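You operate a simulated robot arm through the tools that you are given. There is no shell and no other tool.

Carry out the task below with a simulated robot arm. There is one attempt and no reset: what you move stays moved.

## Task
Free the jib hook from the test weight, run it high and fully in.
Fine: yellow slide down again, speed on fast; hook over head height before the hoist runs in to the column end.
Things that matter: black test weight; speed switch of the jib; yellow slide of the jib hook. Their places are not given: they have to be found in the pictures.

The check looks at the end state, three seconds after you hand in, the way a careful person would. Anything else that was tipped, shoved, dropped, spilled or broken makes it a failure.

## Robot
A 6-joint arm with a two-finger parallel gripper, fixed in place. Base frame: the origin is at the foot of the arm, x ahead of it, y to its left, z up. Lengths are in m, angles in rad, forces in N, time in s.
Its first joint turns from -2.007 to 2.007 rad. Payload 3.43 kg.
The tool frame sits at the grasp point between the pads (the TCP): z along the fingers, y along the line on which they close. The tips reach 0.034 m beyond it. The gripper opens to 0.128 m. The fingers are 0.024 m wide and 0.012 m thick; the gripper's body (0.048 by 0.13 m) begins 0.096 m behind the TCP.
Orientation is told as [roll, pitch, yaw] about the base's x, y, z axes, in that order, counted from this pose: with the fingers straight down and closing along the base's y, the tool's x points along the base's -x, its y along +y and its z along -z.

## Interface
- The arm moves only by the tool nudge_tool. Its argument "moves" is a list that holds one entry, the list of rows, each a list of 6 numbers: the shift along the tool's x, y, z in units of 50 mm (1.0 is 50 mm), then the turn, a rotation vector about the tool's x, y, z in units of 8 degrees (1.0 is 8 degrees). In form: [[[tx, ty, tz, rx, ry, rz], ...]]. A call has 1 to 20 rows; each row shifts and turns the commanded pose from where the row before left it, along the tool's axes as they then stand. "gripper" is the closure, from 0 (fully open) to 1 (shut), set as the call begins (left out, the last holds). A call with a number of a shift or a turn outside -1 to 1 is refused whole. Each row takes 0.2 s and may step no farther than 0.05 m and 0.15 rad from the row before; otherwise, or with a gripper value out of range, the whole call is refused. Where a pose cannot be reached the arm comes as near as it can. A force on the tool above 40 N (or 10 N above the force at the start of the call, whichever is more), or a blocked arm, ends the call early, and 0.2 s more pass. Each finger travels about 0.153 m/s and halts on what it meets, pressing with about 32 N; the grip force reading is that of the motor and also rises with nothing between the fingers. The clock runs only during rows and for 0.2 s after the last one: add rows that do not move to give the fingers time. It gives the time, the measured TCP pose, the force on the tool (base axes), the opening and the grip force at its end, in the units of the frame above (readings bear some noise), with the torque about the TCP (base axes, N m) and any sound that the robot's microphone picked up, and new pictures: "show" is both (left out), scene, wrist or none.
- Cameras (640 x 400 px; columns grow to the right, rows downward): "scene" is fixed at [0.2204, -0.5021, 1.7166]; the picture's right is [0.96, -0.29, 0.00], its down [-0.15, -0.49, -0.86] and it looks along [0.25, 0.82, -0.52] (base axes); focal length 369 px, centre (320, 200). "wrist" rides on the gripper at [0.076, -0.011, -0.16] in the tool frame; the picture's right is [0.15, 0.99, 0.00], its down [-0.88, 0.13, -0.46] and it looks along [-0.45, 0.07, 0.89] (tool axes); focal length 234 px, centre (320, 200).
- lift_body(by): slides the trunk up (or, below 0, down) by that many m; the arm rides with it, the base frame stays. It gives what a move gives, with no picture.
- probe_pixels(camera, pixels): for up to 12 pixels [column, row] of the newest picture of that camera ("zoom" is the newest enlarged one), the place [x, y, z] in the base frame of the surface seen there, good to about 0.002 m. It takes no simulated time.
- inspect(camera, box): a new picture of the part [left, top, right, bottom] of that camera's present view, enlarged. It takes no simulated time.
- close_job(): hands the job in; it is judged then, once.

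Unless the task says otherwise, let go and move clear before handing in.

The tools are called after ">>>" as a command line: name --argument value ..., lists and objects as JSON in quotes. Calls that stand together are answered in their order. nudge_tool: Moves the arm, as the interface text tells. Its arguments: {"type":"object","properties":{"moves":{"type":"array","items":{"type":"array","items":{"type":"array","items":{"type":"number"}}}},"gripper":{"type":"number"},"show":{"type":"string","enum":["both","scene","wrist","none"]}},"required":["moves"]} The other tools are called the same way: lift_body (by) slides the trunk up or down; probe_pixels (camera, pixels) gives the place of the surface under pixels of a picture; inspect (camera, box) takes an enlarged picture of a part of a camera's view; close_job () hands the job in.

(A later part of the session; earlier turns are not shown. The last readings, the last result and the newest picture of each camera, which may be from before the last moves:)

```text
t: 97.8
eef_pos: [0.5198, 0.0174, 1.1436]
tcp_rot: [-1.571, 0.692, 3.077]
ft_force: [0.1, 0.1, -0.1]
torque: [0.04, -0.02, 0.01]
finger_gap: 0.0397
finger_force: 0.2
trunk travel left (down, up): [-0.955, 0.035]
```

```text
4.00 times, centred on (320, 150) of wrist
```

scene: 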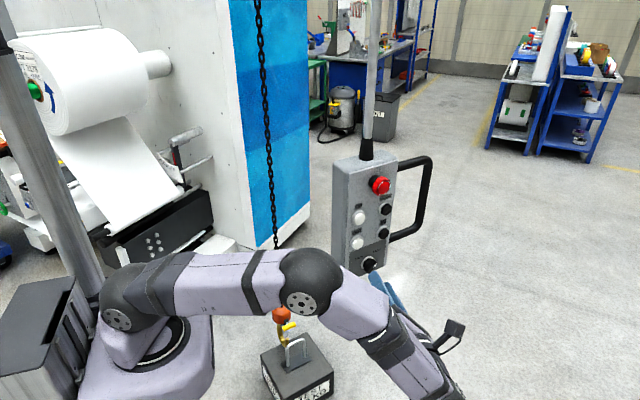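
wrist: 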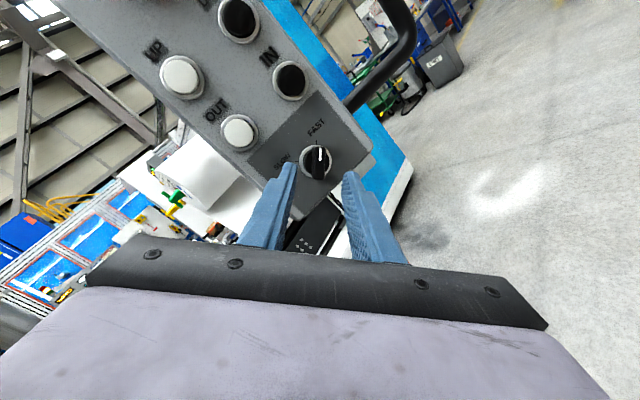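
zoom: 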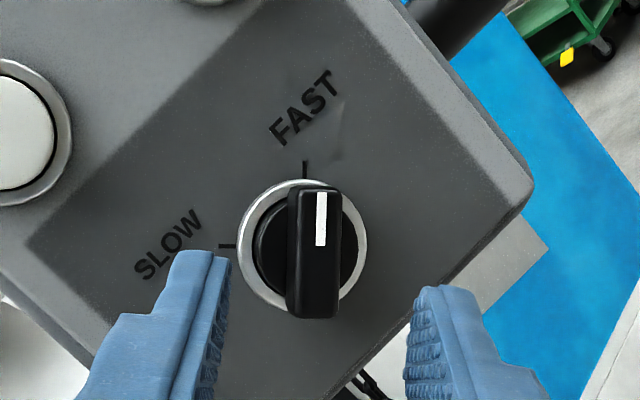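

The knob reads FAST. Next is UP, now at about (0.480,0.0875,1.285) after the slew. I'll close the fingers and move in front of it.

>>> nudge_tool --moves '[[[0, 0, 0, 0, 0, 0], [0.295, -0.68, 0, 0, 0, 0], [0.295, -0.68, 0, 0, 0, 0], [0.295, -0.68, 0, 0, 0, 0], [0.295, -0.68, 0.06, 0, 0, 0], [0, 0, 0, 0, 0, 0]]]' --gripper 1

>>> inspect --camera "wrist" --box '[220, 80, 420, 205]'

>>> probe_pixels --camera "scene" --pixels '[[358, 217], [358, 219], [357, 241], [380, 185]]'

```text
t: 99.2
eef_pos: [0.4788, 0.0227, 1.2856]
tcp_rot: [-1.572, 0.693, 3.077]
ft_force: [0.0, 0.6, -0.4]
torque: [-0.01, -0.02, 0.02]
finger_gap: 0.0001
finger_force: 31.2
trunk travel left (down, up): [-0.955, 0.035]
```

scene: 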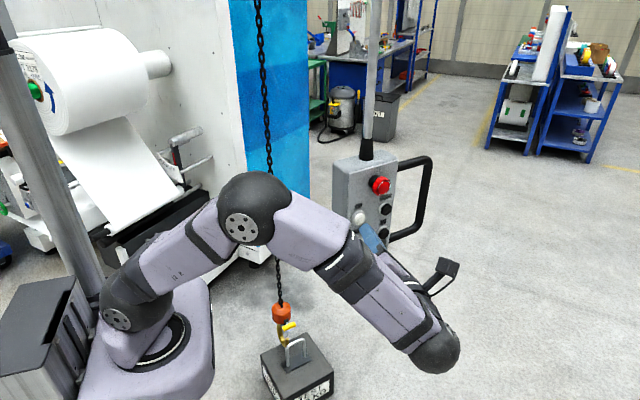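
wrist: 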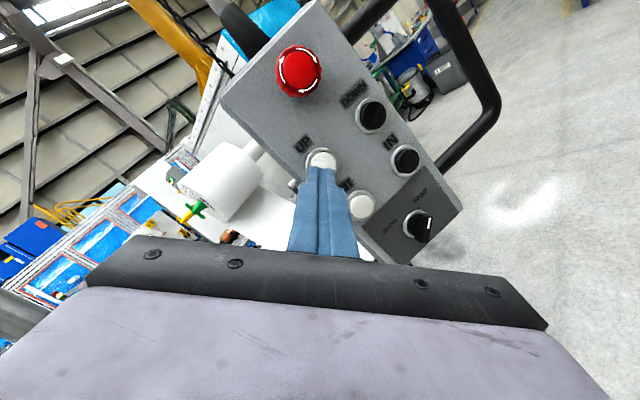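

```text
3.20 times, centred on (320, 142) of wrist
```

zoom: 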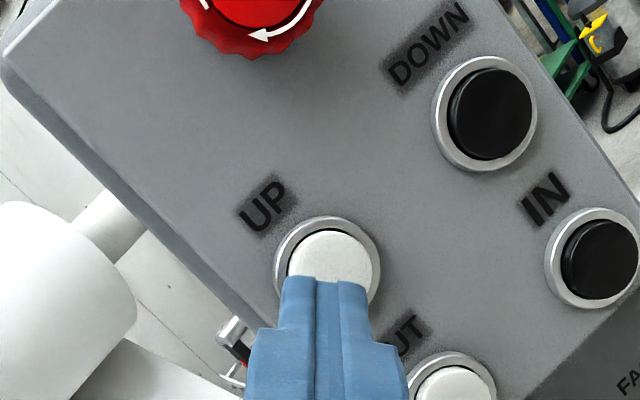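

```text
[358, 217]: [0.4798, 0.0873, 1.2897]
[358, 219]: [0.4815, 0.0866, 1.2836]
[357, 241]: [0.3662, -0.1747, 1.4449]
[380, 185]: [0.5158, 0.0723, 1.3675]
```

The fingertip is centred on UP at zoom (325,270). I'll press and hold for a short while and watch the hook.

>>> nudge_tool --moves '[[[0, 0, 0.4, 0, 0, 0], [0, 0, 0.22, 0, 0, 0], [0, 0, 0.1, 0, 0, 0], [0, 0, 0, 0, 0, 0], [0, 0, 0, 0, 0, 0]]]' --show "scene"

>>> inspect --camera "scene" --box '[245, 270, 345, 360]'

```text
t: 100.4
eef_pos: [0.4813, 0.0578, 1.2853]
tcp_rot: [-1.57, 0.695, 3.077]
ft_force: [-1.4, -5.6, 0.3]
torque: [-0.03, 0.03, 0.09]
finger_gap: 0.0
finger_force: 31.4
trunk travel left (down, up): [-0.955, 0.035]
heard: click
```

scene: 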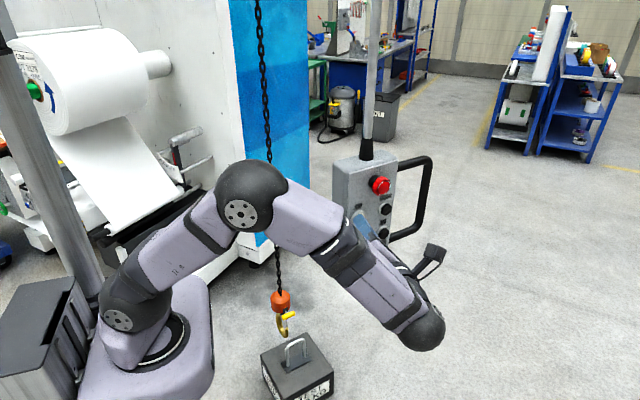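

```text
4.44 times, centred on (295, 315) of scene
```

zoom: 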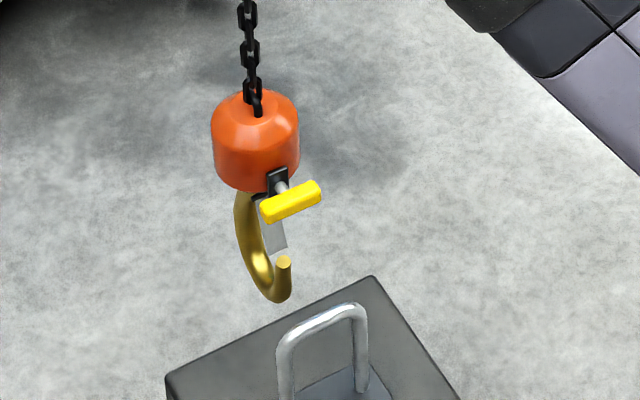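

The hook is rising, free of the weight and with the latch closed. I'll keep holding UP.

>>> nudge_tool --moves '[[[0, 0, 0, 0, 0, 0], [0, 0, 0, 0, 0, 0], [0, 0, 0, 0, 0, 0], [0, 0, 0, 0, 0, 0], [0, 0, 0, 0, 0, 0], [0, 0, 0, 0, 0, 0], [0, 0, 0, 0, 0, 0], [0, 0, 0, 0, 0, 0]]]' --show "scene"

>>> probe_pixels --camera "scene" --pixels '[[280, 280], [275, 270], [272, 265], [279, 290]]'

```text
t: 102.2
eef_pos: [0.4799, 0.0589, 1.287]
tcp_rot: [-1.571, 0.694, 3.079]
ft_force: [-0.8, -4.7, 0.0]
torque: [0.0, 0.04, 0.02]
finger_gap: 0.0
finger_force: 32.4
trunk travel left (down, up): [-0.955, 0.035]
```

scene: 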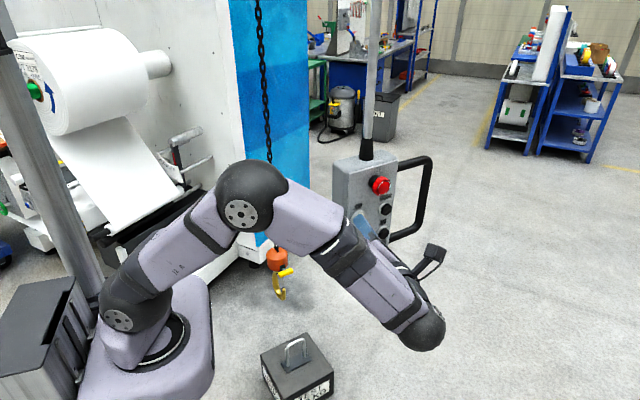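

```text
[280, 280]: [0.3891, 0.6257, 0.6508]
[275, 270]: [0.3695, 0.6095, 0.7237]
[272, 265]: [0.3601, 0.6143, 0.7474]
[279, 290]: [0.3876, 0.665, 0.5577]
```

The hook block is at z≈0.73 and rising at about 0.13 m/s, clear of everything. I'll keep holding.

>>> nudge_tool --moves '[[[0, 0, 0, 0, 0, 0], [0, 0, 0, 0, 0, 0], [0, 0, 0, 0, 0, 0], [0, 0, 0, 0, 0, 0], [0, 0, 0, 0, 0, 0], [0, 0, 0, 0, 0, 0], [0, 0, 0, 0, 0, 0], [0, 0, 0, 0, 0, 0], [0, 0, 0, 0, 0, 0], [0, 0, 0, 0, 0, 0], [0, 0, 0, 0, 0, 0], [0, 0, 0, 0, 0, 0], [0, 0, 0, 0, 0, 0], [0, 0, 0, 0, 0, 0], [0, 0, 0, 0, 0, 0], [0, 0, 0, 0, 0, 0], [0, 0, 0, 0, 0, 0], [0, 0, 0, 0, 0, 0], [0, 0, 0, 0, 0, 0], [0, 0, 0, 0, 0, 0]]]' --show "both"

```text
t: 106.4
eef_pos: [0.4806, 0.0579, 1.2867]
tcp_rot: [-1.57, 0.696, 3.077]
ft_force: [-0.1, -4.4, -0.1]
torque: [0.02, -0.03, 0.04]
finger_gap: 0.0
finger_force: 32.1
trunk travel left (down, up): [-0.955, 0.035]
```

scene: 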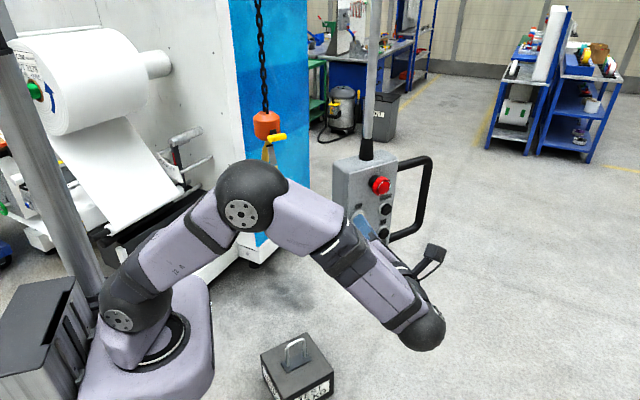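
wrist: 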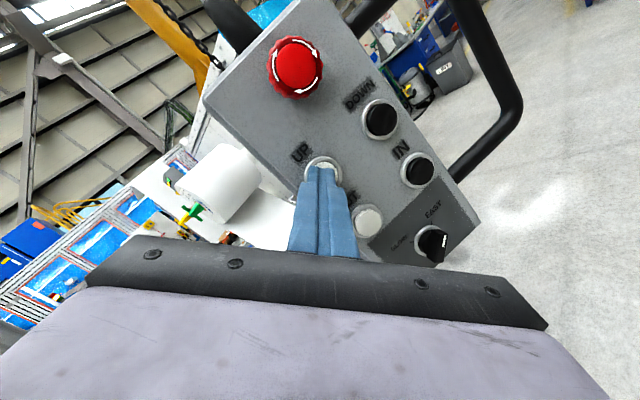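

The block is now at about (266,125), roughly z=1.25, with nothing near it. I'll continue holding UP.

>>> nudge_tool --moves '[[[0, 0, 0, 0, 0, 0], [0, 0, 0, 0, 0, 0], [0, 0, 0, 0, 0, 0], [0, 0, 0, 0, 0, 0], [0, 0, 0, 0, 0, 0], [0, 0, 0, 0, 0, 0], [0, 0, 0, 0, 0, 0], [0, 0, 0, 0, 0, 0], [0, 0, 0, 0, 0, 0], [0, 0, 0, 0, 0, 0], [0, 0, 0, 0, 0, 0], [0, 0, 0, 0, 0, 0], [0, 0, 0, 0, 0, 0], [0, 0, 0, 0, 0, 0], [0, 0, 0, 0, 0, 0], [0, 0, 0, 0, 0, 0], [0, 0, 0, 0, 0, 0], [0, 0, 0, 0, 0, 0], [0, 0, 0, 0, 0, 0], [0, 0, 0, 0, 0, 0]]]' --show "scene"

>>> probe_pixels --camera "scene" --pixels '[[258, 20], [260, 30], [262, 40], [258, 10], [380, 185]]'

```text
t: 110.6
eef_pos: [0.4793, 0.0581, 1.2865]
tcp_rot: [-1.57, 0.694, 3.077]
ft_force: [-0.3, -4.6, -0.4]
torque: [-0.06, 0.0, 0.04]
finger_gap: 0.0
finger_force: 31.9
trunk travel left (down, up): [-0.955, 0.035]
```

scene: 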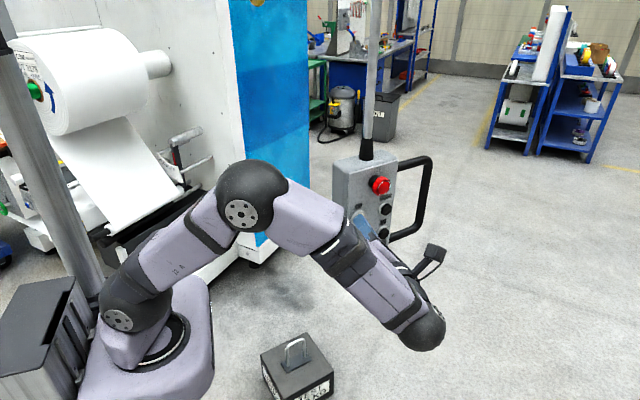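

```text
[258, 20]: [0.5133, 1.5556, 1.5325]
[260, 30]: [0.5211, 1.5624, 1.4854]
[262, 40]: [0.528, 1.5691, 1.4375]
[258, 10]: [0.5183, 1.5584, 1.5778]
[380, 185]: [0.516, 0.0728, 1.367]
```

The hook has left the top of the scene view, with its tip near z≈1.7. I'll hold about 4 s more and listen for an end stop.

>>> nudge_tool --moves '[[[0, 0, 0, 0, 0, 0], [0, 0, 0, 0, 0, 0], [0, 0, 0, 0, 0, 0], [0, 0, 0, 0, 0, 0], [0, 0, 0, 0, 0, 0], [0, 0, 0, 0, 0, 0], [0, 0, 0, 0, 0, 0], [0, 0, 0, 0, 0, 0], [0, 0, 0, 0, 0, 0], [0, 0, 0, 0, 0, 0], [0, 0, 0, 0, 0, 0], [0, 0, 0, 0, 0, 0], [0, 0, 0, 0, 0, 0], [0, 0, 0, 0, 0, 0], [0, 0, 0, 0, 0, 0], [0, 0, 0, 0, 0, 0], [0, 0, 0, 0, 0, 0], [0, 0, -0.3, 0, 0, 0], [0, 0, -0.5, 0, 0, 0], [0, 0, -0.5, 0, 0, 0]]]' --show "both"

```text
t: 114.8
eef_pos: [0.4758, -0.009, 1.286]
tcp_rot: [-1.571, 0.691, 3.074]
ft_force: [-0.1, -0.5, -0.3]
torque: [0.02, 0.04, 0.02]
finger_gap: 0.0001
finger_force: 31.9
trunk travel left (down, up): [-0.955, 0.035]
```

scene: 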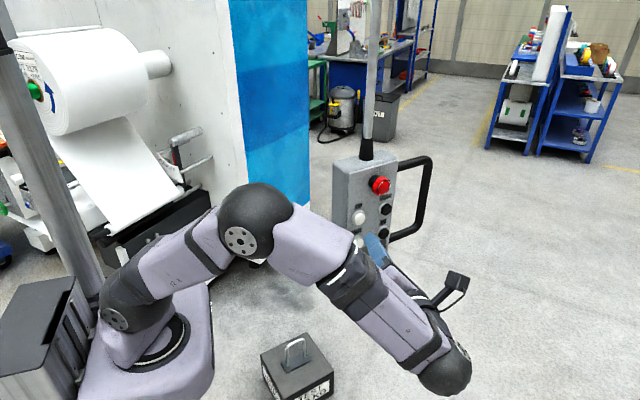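
wrist: 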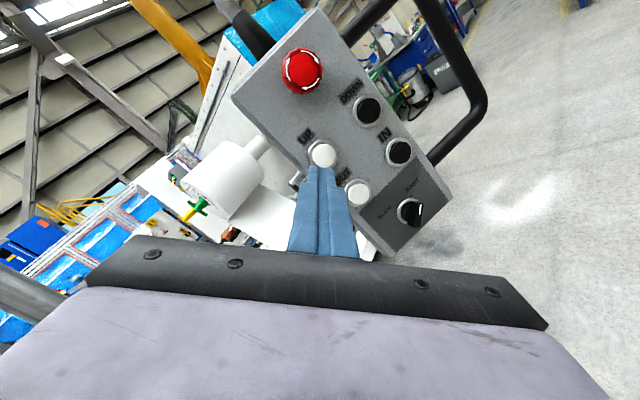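

The arm is clear of the panel. I'll roll back and tilt up so the wrist camera can see the hook and jib overhead.

>>> nudge_tool --moves '[[[0, 0, 0, 0, 0, -1], [0, 0, 0, 0, 0, -1], [0, 0, 0, 0, 0, -1], [0, 0, 0, 0, 0, -1], [0, 0, 0, 0, 0, -1], [0, 0, 0, 0, 0, -1], [0, 0, 0, 0, 0, -1], [0, 0, 0, 0, 0, -1], [0, 0, 0, 0, 0, -1], [0, 0, 0, 0, 0, -1], [0, 0, 0, 0, 0, -1], [0, 0, 0, 0, 0, -1], [0, 0, 0, 0, 0, -1], [0, 0, 0, 0, 0, -1], [0, 0, 0, 0, 0, -1], [0, 0, 0, 0, 0, -1], [0, 0, 0, 0, 0, -1], [0, 0, 0, 0, 0, -0.4]]]' --show "none"

>>> nudge_tool --moves '[[[0, 0, 0, -1, 0, 0], [0, 0, 0, -1, 0, 0], [0, 0, 0, -1, 0, 0]]]'

```text
t: 118.6
eef_pos: [0.4747, -0.0064, 1.2859]
tcp_rot: [1.571, 0.017, -0.065]
ft_force: [0.0, 0.2, -0.5]
torque: [0.0, 0.02, -0.03]
finger_gap: 0.0
finger_force: 31.9
trunk travel left (down, up): [-0.955, 0.035]
```

```text
t: 119.4
eef_pos: [0.4793, 0.0276, 1.276]
tcp_rot: [1.828, 0.023, -0.085]
ft_force: [-0.3, 0.2, -0.5]
torque: [0.01, 0.0, 0.02]
finger_gap: 0.0
finger_force: 31.6
out of reach, approached as far as the arm can: row 2, 3
trunk travel left (down, up): [-0.955, 0.035]
```

scene: 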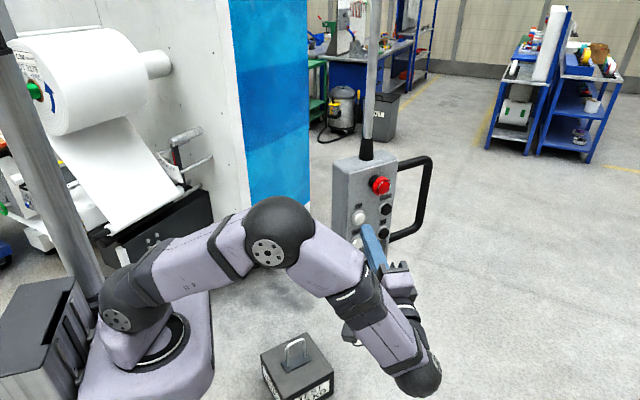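
wrist: 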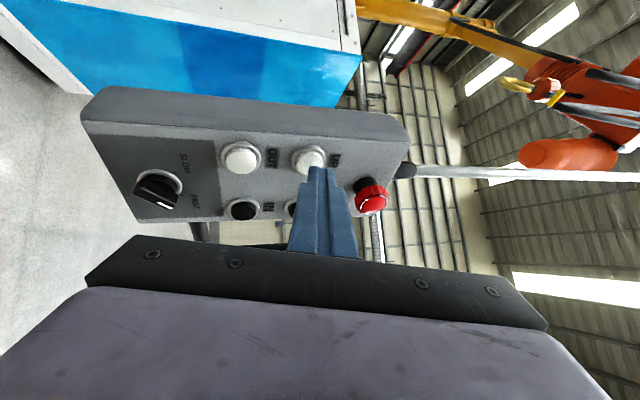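

The hook is up at wrist pixel (530,88), just under the orange hoist body. I'll measure its height.

>>> inspect --camera "wrist" --box '[440, 40, 640, 180]'

>>> probe_pixels --camera "wrist" --pixels '[[507, 83], [520, 85], [541, 87], [552, 95], [590, 75], [480, 25], [400, 10], [560, 150], [540, 45], [620, 105]]'

```text
2.86 times, centred on (540, 110) of wrist
```

zoom: 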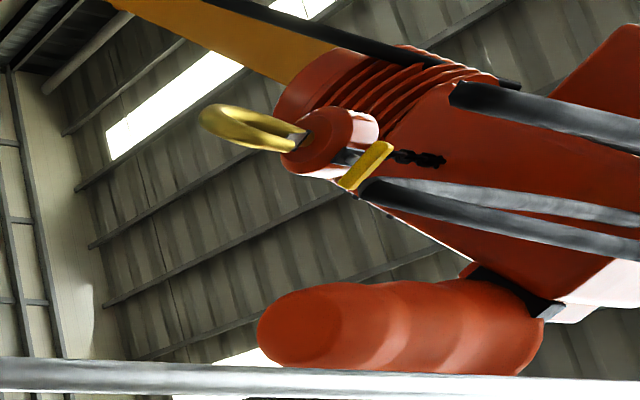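

```text
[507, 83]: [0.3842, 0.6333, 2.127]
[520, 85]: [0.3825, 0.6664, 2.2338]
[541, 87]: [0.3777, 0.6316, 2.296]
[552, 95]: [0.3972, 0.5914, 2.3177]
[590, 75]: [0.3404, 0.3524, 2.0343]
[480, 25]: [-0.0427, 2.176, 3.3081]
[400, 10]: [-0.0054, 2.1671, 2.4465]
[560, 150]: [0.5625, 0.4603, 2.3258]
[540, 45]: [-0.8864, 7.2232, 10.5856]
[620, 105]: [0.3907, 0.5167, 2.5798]
```

The hook's lowest point is about z=2.12 and the block is about 2.3. I'll see how much chain is left below the hoist body.

>>> probe_pixels --camera "zoom" --pixels '[[400, 156], [430, 159], [440, 160], [455, 165], [480, 170], [367, 130], [330, 60], [210, 115], [205, 125], [450, 130]]'

```text
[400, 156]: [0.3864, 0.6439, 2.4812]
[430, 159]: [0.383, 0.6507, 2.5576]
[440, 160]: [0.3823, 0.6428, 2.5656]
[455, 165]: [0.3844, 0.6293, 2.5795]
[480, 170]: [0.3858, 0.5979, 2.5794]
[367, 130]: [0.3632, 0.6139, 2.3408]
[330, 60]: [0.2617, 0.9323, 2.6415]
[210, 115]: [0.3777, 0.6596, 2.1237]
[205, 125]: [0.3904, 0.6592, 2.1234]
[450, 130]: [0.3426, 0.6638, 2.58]
```

There is about 0.2 m of chain left below the hoist at z=2.58. I'll level the tool at UP again and raise the hook another 10 cm or so.

>>> nudge_tool --moves '[[[0, 0, -0.1, 0.92, 0, 0], [0, 0, 0, 0.92, 0, 0], [0, 0.18, 0, 0, 0, 0], [0, 0, 0, 0, 0, 0]]]'

>>> inspect --camera "wrist" --box '[220, 80, 420, 205]'

```text
t: 120.4
eef_pos: [0.4797, 0.0247, 1.2831]
tcp_rot: [1.568, 0.022, -0.086]
ft_force: [-1.1, 0.6, -0.2]
torque: [-0.02, -0.02, 0.0]
finger_gap: 0.0001
finger_force: 31.8
trunk travel left (down, up): [-0.955, 0.035]
```

scene: 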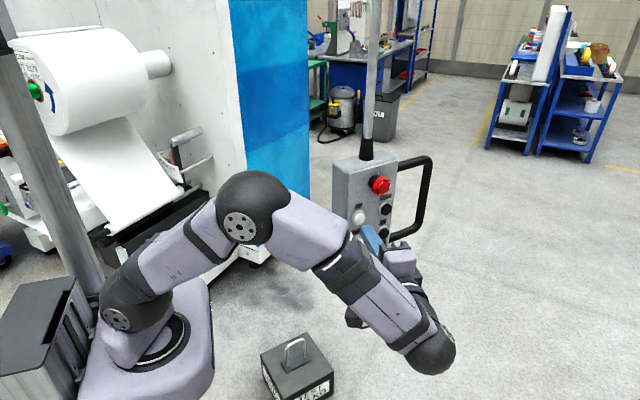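
wrist: 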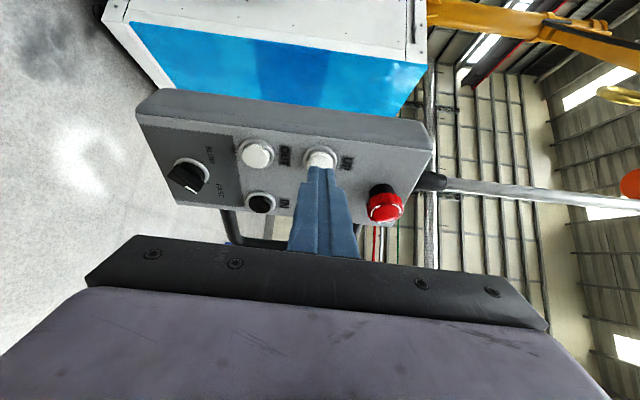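

```text
3.20 times, centred on (320, 142) of wrist
```

zoom: 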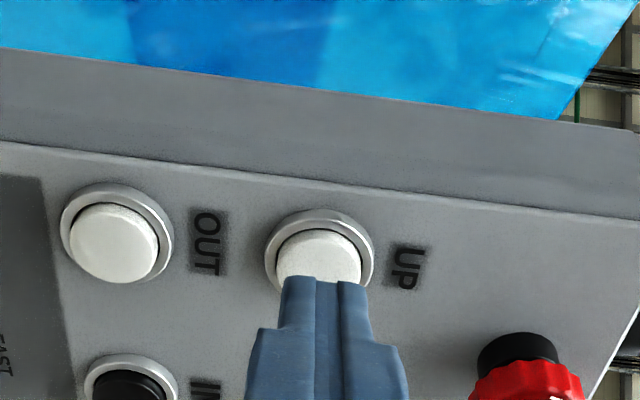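

The tip is lined up with UP again. I'll give a short press of under a second.

>>> nudge_tool --moves '[[[0, 0, 0.4, 0, 0, 0], [0, 0, 0.2, 0, 0, 0], [0, 0, 0.09, 0, 0, 0], [0, 0, 0, 0, 0, 0], [0, 0, 0, 0, 0, 0], [0, 0, -0.3, 0, 0, 0], [0, 0, -0.4, 0, 0, 0]]]' --show "wrist"

>>> probe_pixels --camera "wrist" --pixels '[[618, 92], [610, 90], [632, 95], [605, 88], [637, 97], [322, 155]]'

```text
t: 122.0
eef_pos: [0.4811, 0.0228, 1.2834]
tcp_rot: [1.57, 0.023, -0.083]
ft_force: [-0.7, 0.3, 0.3]
torque: [-0.01, 0.01, -0.01]
finger_gap: 0.0001
finger_force: 31.9
trunk travel left (down, up): [-0.955, 0.035]
heard: click
```

wrist: 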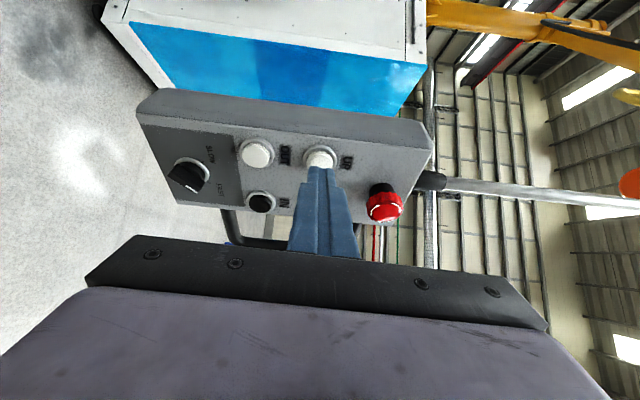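

```text
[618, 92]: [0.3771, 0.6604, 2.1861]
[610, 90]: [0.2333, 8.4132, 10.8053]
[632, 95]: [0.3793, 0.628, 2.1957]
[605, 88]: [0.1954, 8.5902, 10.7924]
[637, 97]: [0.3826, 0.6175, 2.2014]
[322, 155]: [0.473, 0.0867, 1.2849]
```

The hook's low point is now about 2.19 m, well over head height. Before running in I'd like to push the jib back the 2 cm it slewed, so I'll measure the pendant's left side first.

>>> nudge_tool --moves '[[[0, 0, 0, 0, 0, 0]]]' --show "scene"

>>> inspect --camera "scene" --box '[310, 140, 440, 290]'

>>> probe_pixels --camera "scene" --pixels '[[337, 175], [342, 175], [347, 175], [338, 200], [343, 200], [380, 185], [358, 217], [385, 208], [369, 145], [372, 60], [366, 155]]'

```text
t: 122.4
eef_pos: [0.4797, 0.022, 1.2839]
tcp_rot: [1.572, 0.022, -0.084]
ft_force: [1.1, -0.3, 0.0]
torque: [0.0, 0.02, -0.01]
finger_gap: 0.0001
finger_force: 32.1
trunk travel left (down, up): [-0.955, 0.035]
```

scene: 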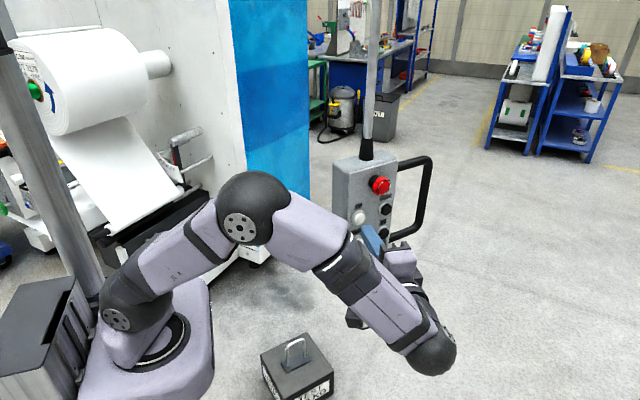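

```text
2.67 times, centred on (375, 215) of scene
```

zoom: 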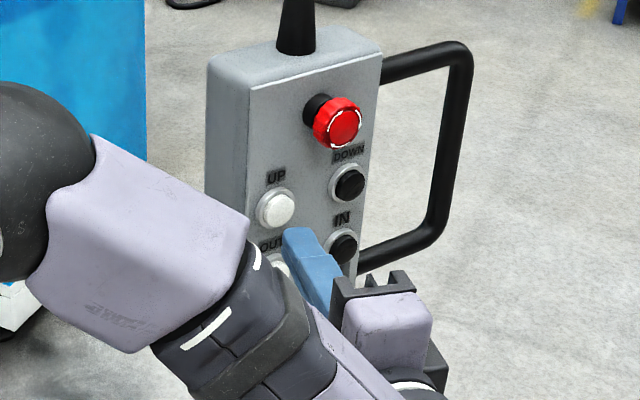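

```text
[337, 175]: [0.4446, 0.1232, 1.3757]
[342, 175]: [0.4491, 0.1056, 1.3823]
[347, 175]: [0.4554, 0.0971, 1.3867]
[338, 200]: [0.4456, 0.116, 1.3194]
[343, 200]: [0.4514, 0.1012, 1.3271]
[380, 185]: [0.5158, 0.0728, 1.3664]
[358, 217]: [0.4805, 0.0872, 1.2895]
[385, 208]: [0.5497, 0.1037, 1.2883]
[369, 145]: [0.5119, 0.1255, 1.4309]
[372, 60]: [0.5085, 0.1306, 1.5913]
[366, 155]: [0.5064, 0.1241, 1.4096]
```

The pendant's left face is at x≈0.446. I'll move the closed fingers around to its left side.

>>> nudge_tool --moves '[[[0, 0, -0.4, 0, 0, 0], [0.75, 0, 0, 0, 0, 0], [0.75, 0, 0, 0, 0, 0], [0, 0, 0.9, 0, 0, 0], [0, 0, 0.9, 0, 0, 0], [0, 0, 0, 0, 0, 0]]]'

>>> inspect --camera "scene" --box '[290, 140, 440, 290]'

```text
t: 123.8
eef_pos: [0.4099, 0.1, 1.2834]
tcp_rot: [1.57, 0.022, -0.085]
ft_force: [-0.7, -1.5, 0.8]
torque: [-0.03, 0.03, 0.0]
finger_gap: 0.0
finger_force: 32.0
trunk travel left (down, up): [-0.955, 0.035]
```

scene: 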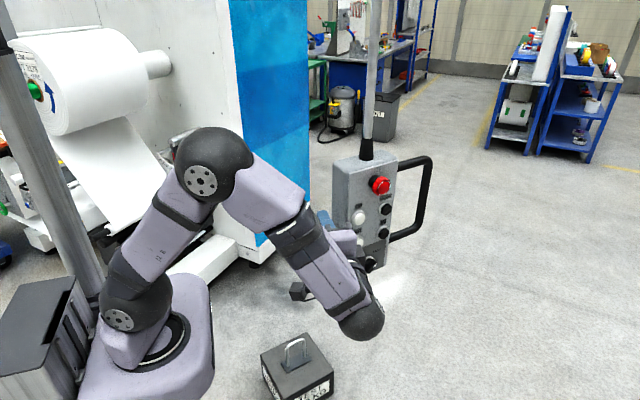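
wrist: 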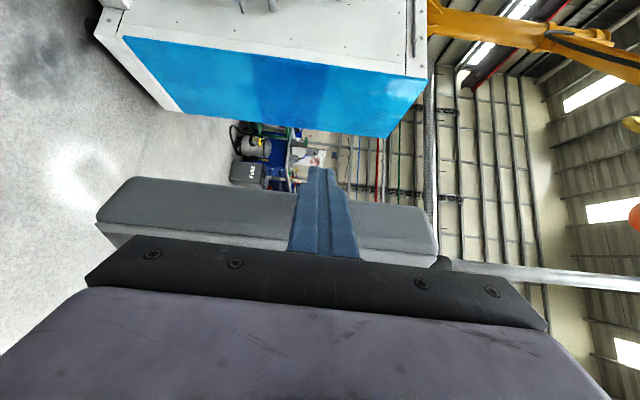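

```text
2.67 times, centred on (365, 215) of scene
```

zoom: 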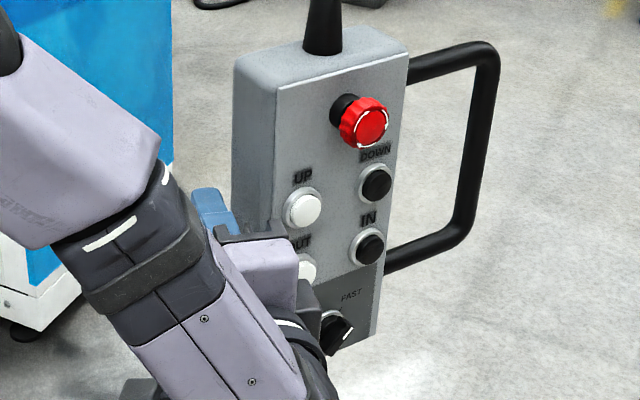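

The fingers are beside the pendant's left side with roughly 2 cm of gap. I'll push right gently in small steps.

>>> nudge_tool --moves '[[[-0.2, 0, 0, 0, 0, 0], [-0.15, 0, 0, 0, 0, 0], [-0.1, 0, 0, 0, 0, 0], [-0.08, 0, 0, 0, 0, 0], [0, 0, 0, 0, 0, 0]]]' --show "scene"

>>> probe_pixels --camera "scene" --pixels '[[380, 185], [382, 185], [358, 217], [385, 208], [387, 208]]'

```text
t: 125.0
eef_pos: [0.4381, 0.0956, 1.2853]
tcp_rot: [1.57, 0.024, -0.086]
ft_force: [-0.7, -0.4, 0.3]
torque: [-0.02, 0.02, -0.02]
finger_gap: 0.0
finger_force: 31.3
trunk travel left (down, up): [-0.955, 0.035]
```

scene: 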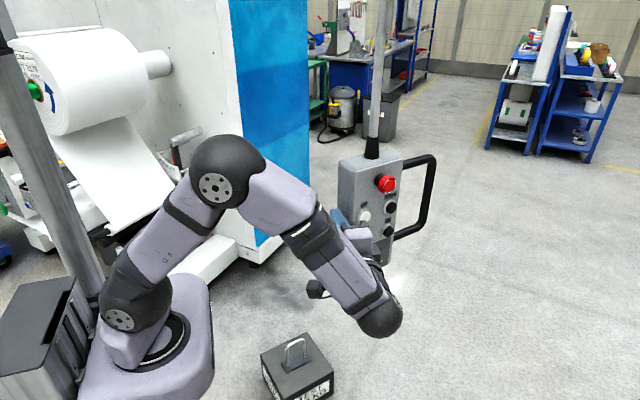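

```text
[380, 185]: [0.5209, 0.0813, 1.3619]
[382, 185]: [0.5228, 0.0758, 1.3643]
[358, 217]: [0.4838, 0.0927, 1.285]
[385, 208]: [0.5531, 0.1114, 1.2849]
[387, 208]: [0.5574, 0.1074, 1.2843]
```

The pendant moved right without resistance. I'll compare with the original position in the same zoom box (e-stop was at zoom (333,132)).

>>> inspect --camera "scene" --box '[320, 130, 450, 290]'

```text
2.50 times, centred on (385, 210) of scene
```

zoom: 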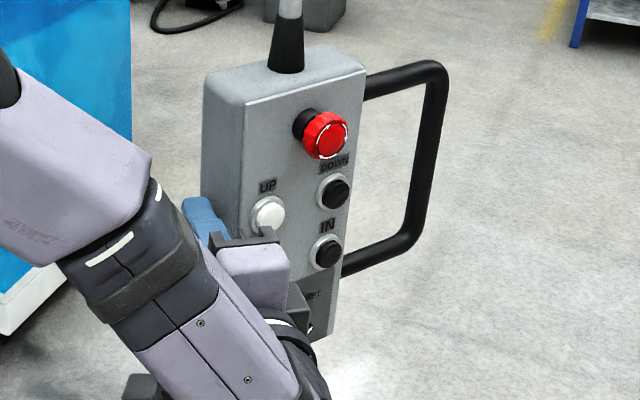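

It is about 7 mm short of the original spot. I'll push a little further, slowly.

>>> nudge_tool --moves '[[[-0.06, 0, 0, 0, 0, 0], [-0.04, 0, 0, 0, 0, 0], [-0.04, 0, 0, 0, 0, 0], [-0.04, 0, 0, 0, 0, 0], [0, 0, 0, 0, 0, 0], [0, 0, 0, 0, 0, 0]]]' --show "scene"

>>> inspect --camera "scene" --box '[320, 130, 450, 290]'

```text
t: 126.4
eef_pos: [0.4457, 0.096, 1.2836]
tcp_rot: [1.571, 0.024, -0.086]
ft_force: [-0.7, -1.0, 0.3]
torque: [-0.01, 0.03, 0.04]
finger_gap: 0.0
finger_force: 31.9
trunk travel left (down, up): [-0.955, 0.035]
```

scene: 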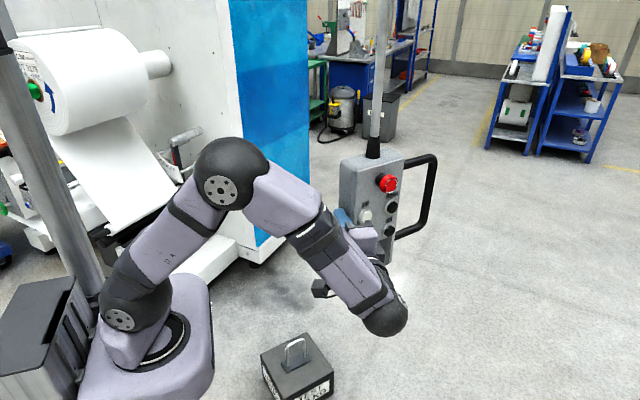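

```text
2.50 times, centred on (385, 210) of scene
```

zoom: 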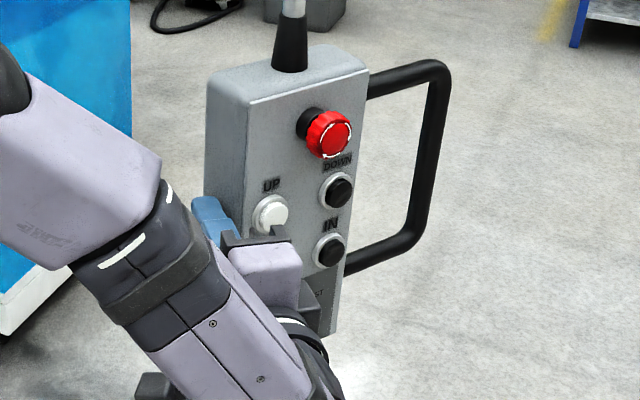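

It is now about 3.5 mm short. One last small push.

>>> nudge_tool --moves '[[[-0.04, 0, 0, 0, 0, 0], [-0.04, 0, 0, 0, 0, 0], [0, 0, 0, 0, 0, 0], [0, 0, 0, 0, 0, 0]]]' --show "scene"

>>> inspect --camera "scene" --box '[320, 130, 450, 290]'

```text
t: 127.4
eef_pos: [0.4499, 0.0954, 1.2844]
tcp_rot: [1.571, 0.023, -0.086]
ft_force: [0.9, 0.5, -0.3]
torque: [-0.01, 0.01, 0.0]
finger_gap: 0.0002
finger_force: 32.3
trunk travel left (down, up): [-0.955, 0.035]
```

scene: 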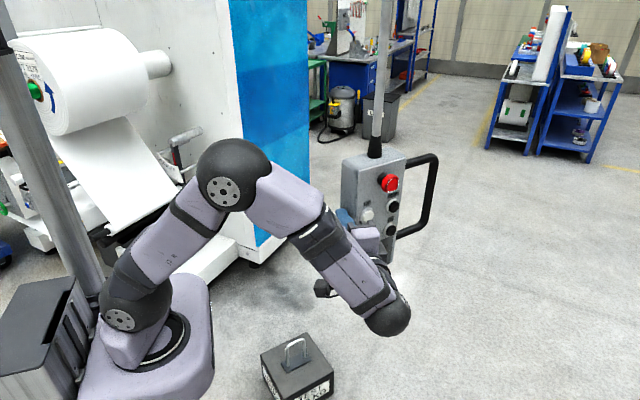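

```text
2.50 times, centred on (385, 210) of scene
```

zoom: 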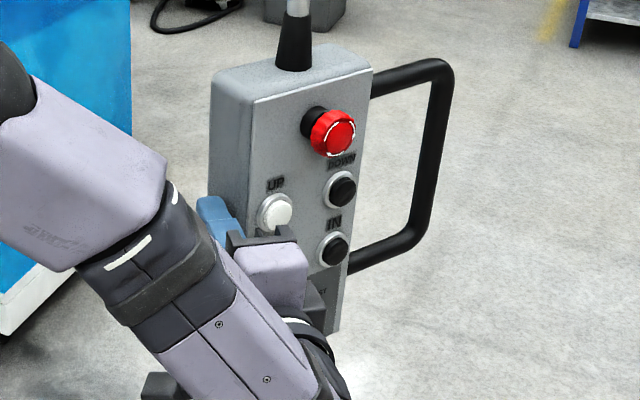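

The e-stop is back at zoom (333,132), so the jib is where it started. I'll back away and go round to the IN button.

>>> nudge_tool --moves '[[[0.2, 0, 0, 0, 0, 0], [0, 0, -0.9, 0, 0, 0], [0, 0, -0.9, 0, 0, 0], [0, 0, 0, 0, -0.85, 0], [-0.78, -0.42, 0, 0, 0, 0], [-0.78, -0.42, 0, 0, 0, 0], [-0.78, -0.42, 0, 0, 0, 0], [0, 0, 0.6, 0, 0, 0], [0, 0, 0.6, 0, 0, 0], [0, 0, 0, 0, 0, 0]]]'

>>> inspect --camera "wrist" --box '[200, 100, 460, 260]'

```text
t: 129.6
eef_pos: [0.556, 0.0429, 1.2181]
tcp_rot: [1.567, 0.021, -0.206]
ft_force: [0.5, 0.5, -0.2]
torque: [-0.01, 0.01, 0.02]
finger_gap: 0.0
finger_force: 32.1
trunk travel left (down, up): [-0.955, 0.035]
```

scene: 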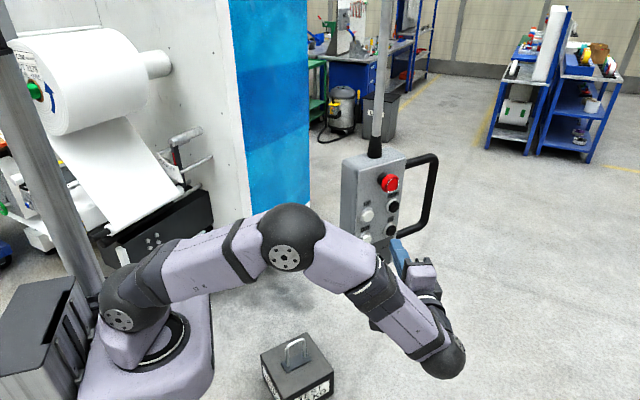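
wrist: 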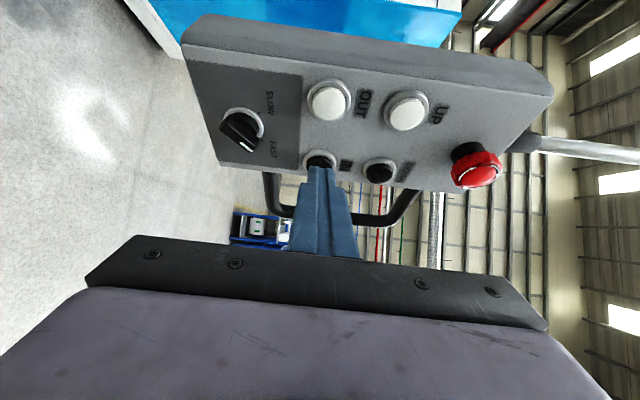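

```text
2.46 times, centred on (330, 180) of wrist
```

zoom: 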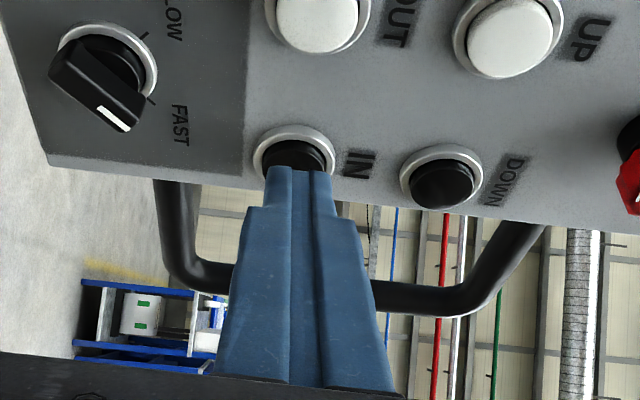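

The tip is aligned with IN. Before running in, I'll check the machine's top height along the hook's path against the hook's low point of 2.19 m.

>>> probe_pixels --camera "wrist" --pixels '[[440, 45], [450, 30], [458, 18], [460, 5], [430, 47], [400, 5], [420, 3], [440, 3]]'

```text
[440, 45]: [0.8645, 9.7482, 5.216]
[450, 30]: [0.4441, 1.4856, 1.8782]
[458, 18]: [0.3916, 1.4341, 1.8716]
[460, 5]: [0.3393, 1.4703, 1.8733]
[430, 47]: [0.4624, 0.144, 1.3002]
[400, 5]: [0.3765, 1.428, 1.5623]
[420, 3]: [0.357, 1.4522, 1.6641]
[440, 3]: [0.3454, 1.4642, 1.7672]
```

The machine's top edge is at about 1.9 m, so the hook clears it by some 0.28 m. I'll press and hold IN.

>>> nudge_tool --moves '[[[0, 0, 0.4, 0, 0, 0], [0, 0, 0.25, 0, 0, 0], [0, 0, 0.14, 0, 0, 0], [0, 0, 0, 0, 0, 0], [0, 0, 0, 0, 0, 0], [0, 0, 0, 0, 0, 0], [0, 0, 0, 0, 0, 0], [0, 0, 0, 0, 0, 0], [0, 0, 0, 0, 0, 0], [0, 0, 0, 0, 0, 0], [0, 0, 0, 0, 0, 0], [0, 0, 0, 0, 0, 0], [0, 0, 0, 0, 0, 0], [0, 0, 0, 0, 0, 0], [0, 0, 0, 0, 0, 0], [0, 0, 0, 0, 0, 0], [0, 0, 0, 0, 0, 0], [0, 0, 0, 0, 0, 0], [0, 0, 0, 0, 0, 0], [0, 0, 0, 0, 0, 0]]]' --show "both"

```text
t: 133.8
eef_pos: [0.5629, 0.0809, 1.2183]
tcp_rot: [1.57, 0.022, -0.206]
ft_force: [-1.0, -4.2, 0.6]
torque: [-0.02, -0.01, 0.01]
finger_gap: 0.0003
finger_force: 31.5
trunk travel left (down, up): [-0.955, 0.035]
heard: click
```

scene: 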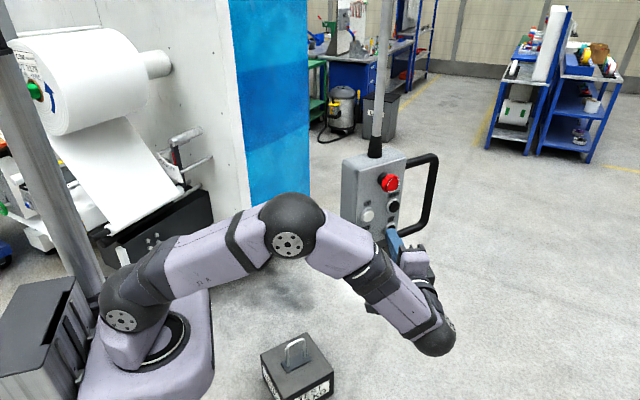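
wrist: 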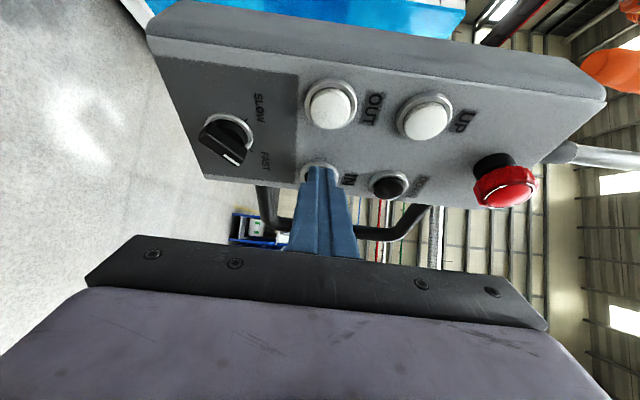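

The click was heard and the hoist body is moving inwards at wrist (615,65). I'll keep holding IN.

>>> nudge_tool --moves '[[[0, 0, 0, 0, 0, 0], [0, 0, 0, 0, 0, 0], [0, 0, 0, 0, 0, 0], [0, 0, 0, 0, 0, 0], [0, 0, 0, 0, 0, 0], [0, 0, 0, 0, 0, 0], [0, 0, 0, 0, 0, 0], [0, 0, 0, 0, 0, 0], [0, 0, 0, 0, 0, 0], [0, 0, 0, 0, 0, 0], [0, 0, 0, 0, 0, 0], [0, 0, 0, 0, 0, 0], [0, 0, 0, 0, 0, 0], [0, 0, 0, 0, 0, 0], [0, 0, 0, 0, 0, 0], [0, 0, 0, 0, 0, 0], [0, 0, 0, 0, 0, 0], [0, 0, 0, 0, 0, 0], [0, 0, 0, 0, 0, 0], [0, 0, 0, 0, 0, 0]]]' --show "wrist"

>>> inspect --camera "wrist" --box '[440, 0, 640, 120]'

```text
t: 138.0
eef_pos: [0.5636, 0.0809, 1.2171]
tcp_rot: [1.57, 0.023, -0.204]
ft_force: [-1.9, -4.5, -0.6]
torque: [-0.02, 0.0, 0.03]
finger_gap: 0.0
finger_force: 32.2
trunk travel left (down, up): [-0.955, 0.035]
```

wrist: 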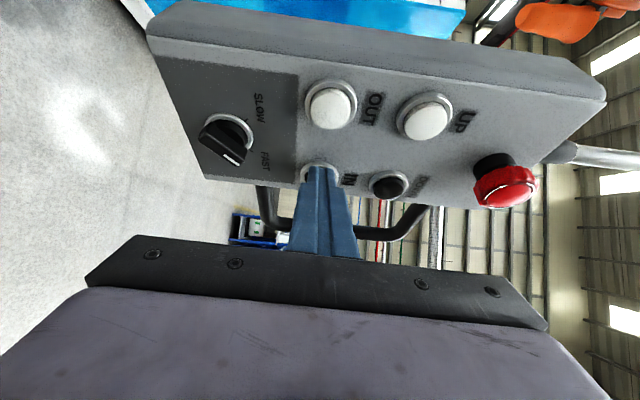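

```text
3.20 times, centred on (540, 60) of wrist
```

zoom: 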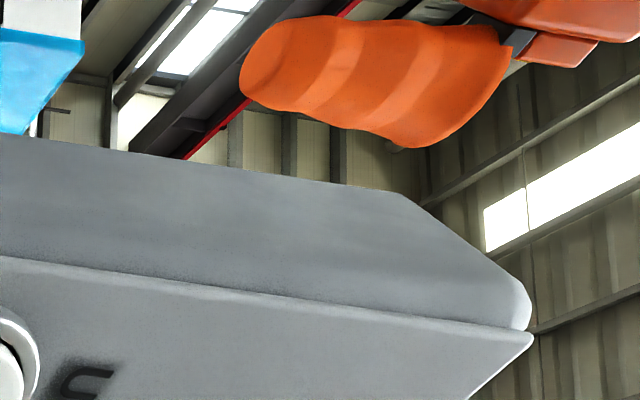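

The chain bag has moved in to wrist (555,22), so the hoist is still travelling. I'll hold on.

>>> nudge_tool --moves '[[[0, 0, 0, 0, 0, 0], [0, 0, 0, 0, 0, 0], [0, 0, 0, 0, 0, 0], [0, 0, 0, 0, 0, 0], [0, 0, 0, 0, 0, 0], [0, 0, 0, 0, 0, 0], [0, 0, 0, 0, 0, 0], [0, 0, 0, 0, 0, 0], [0, 0, 0, 0, 0, 0], [0, 0, 0, 0, 0, 0], [0, 0, 0, 0, 0, 0], [0, 0, 0, 0, 0, 0], [0, 0, 0, 0, 0, 0], [0, 0, 0, 0, 0, 0], [0, 0, 0, 0, 0, 0], [0, 0, 0, 0, 0, 0], [0, 0, 0, 0, 0, 0], [0, 0, 0, 0, 0, 0], [0, 0, 0, 0, 0, 0], [0, 0, 0, 0, 0, 0]]]' --show "wrist"

>>> probe_pixels --camera "wrist" --pixels '[[530, 8], [545, 8], [520, 15], [560, 10], [510, 5], [525, 25], [505, 10]]'

```text
t: 142.2
eef_pos: [0.564, 0.0801, 1.2184]
tcp_rot: [1.568, 0.022, -0.204]
ft_force: [-0.7, -5.9, 0.7]
torque: [-0.02, 0.02, 0.03]
finger_gap: 0.0001
finger_force: 32.0
trunk travel left (down, up): [-0.955, 0.035]
```

wrist: 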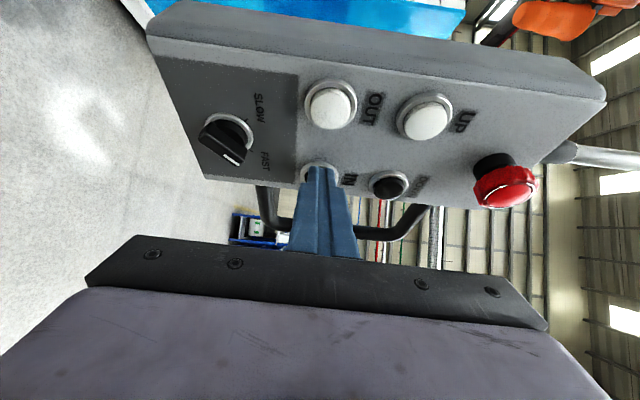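

```text
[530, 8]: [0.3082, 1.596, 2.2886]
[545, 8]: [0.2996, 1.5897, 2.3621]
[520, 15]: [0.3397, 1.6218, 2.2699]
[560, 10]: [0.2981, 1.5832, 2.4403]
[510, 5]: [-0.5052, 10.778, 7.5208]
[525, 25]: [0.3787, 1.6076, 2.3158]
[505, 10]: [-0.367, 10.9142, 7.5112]
```

The bag has hardly moved since the last picture (left edge 515 to 512), which suggests it is at its end stop. I'll hold a little longer and compare.

>>> nudge_tool --moves '[[[0, 0, 0, 0, 0, 0], [0, 0, 0, 0, 0, 0], [0, 0, 0, 0, 0, 0], [0, 0, 0, 0, 0, 0], [0, 0, 0, 0, 0, 0], [0, 0, 0, 0, 0, 0], [0, 0, 0, 0, 0, 0], [0, 0, 0, 0, 0, 0], [0, 0, 0, 0, 0, 0], [0, 0, 0, 0, 0, 0], [0, 0, 0, 0, 0, 0], [0, 0, 0, 0, 0, 0]]]' --show "wrist"

>>> probe_pixels --camera "wrist" --pixels '[[530, 8], [545, 8], [520, 15], [560, 10], [510, 5], [525, 25]]'

```text
t: 144.8
eef_pos: [0.5637, 0.081, 1.2181]
tcp_rot: [1.569, 0.021, -0.204]
ft_force: [-1.0, -4.6, -0.2]
torque: [0.01, 0.03, 0.04]
finger_gap: 0.0
finger_force: 32.6
trunk travel left (down, up): [-0.955, 0.035]
```

wrist: 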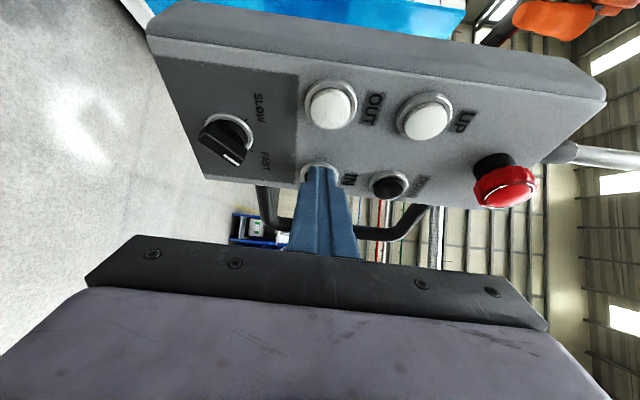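

```text
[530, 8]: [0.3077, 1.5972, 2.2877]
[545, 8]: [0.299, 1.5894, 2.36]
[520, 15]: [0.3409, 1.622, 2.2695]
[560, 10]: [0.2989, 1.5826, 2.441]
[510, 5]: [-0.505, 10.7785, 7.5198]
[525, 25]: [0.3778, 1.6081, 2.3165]
```

Nothing has changed over 2.6 s, so the hoist is at the column end. I'll release IN, back away, and turn the camera to check the hook.

>>> nudge_tool --moves '[[[0, 0, -0.4, 0, 0, 0], [0, 0, -0.9, 0, 0, 0], [0.6, 0, -0.3, 0, 0, 0], [0.9, 0, 0, 0, 0, 0], [0.9, 0, 0, 0, 0, 0], [0.9, 0, 0, 0, 0, 0], [0, 0, 0, -1, 0, 0], [0, 0, 0, -1, 0, 0]]]'

>>> inspect --camera "wrist" --box '[400, 0, 640, 150]'

```text
t: 146.6
eef_pos: [0.3867, 0.0372, 1.2225]
tcp_rot: [1.848, 0.023, -0.205]
ft_force: [0.3, 0.4, -0.2]
torque: [0.01, 0.0, -0.01]
finger_gap: 0.0001
finger_force: 31.9
trunk travel left (down, up): [-0.955, 0.035]
```

scene: 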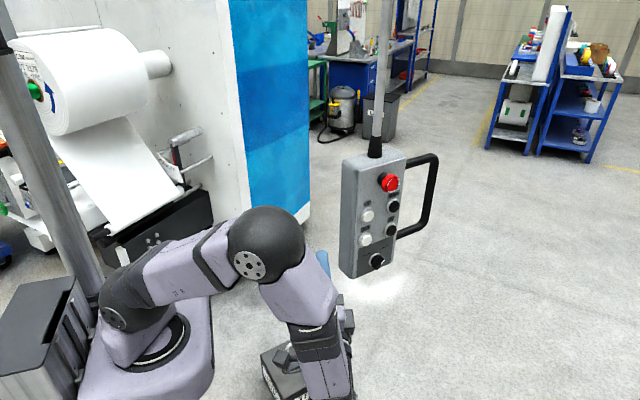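
wrist: 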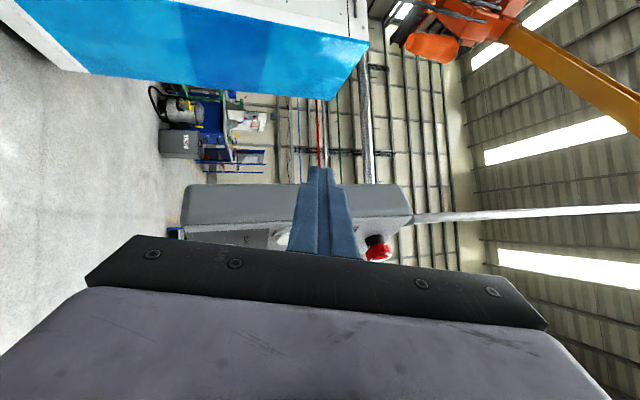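

```text
2.67 times, centred on (520, 75) of wrist
```

zoom: 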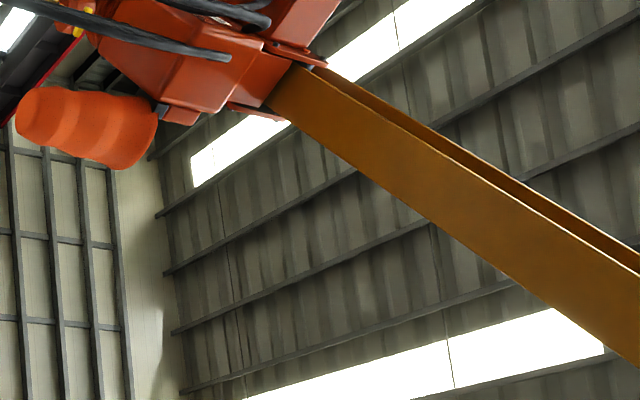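

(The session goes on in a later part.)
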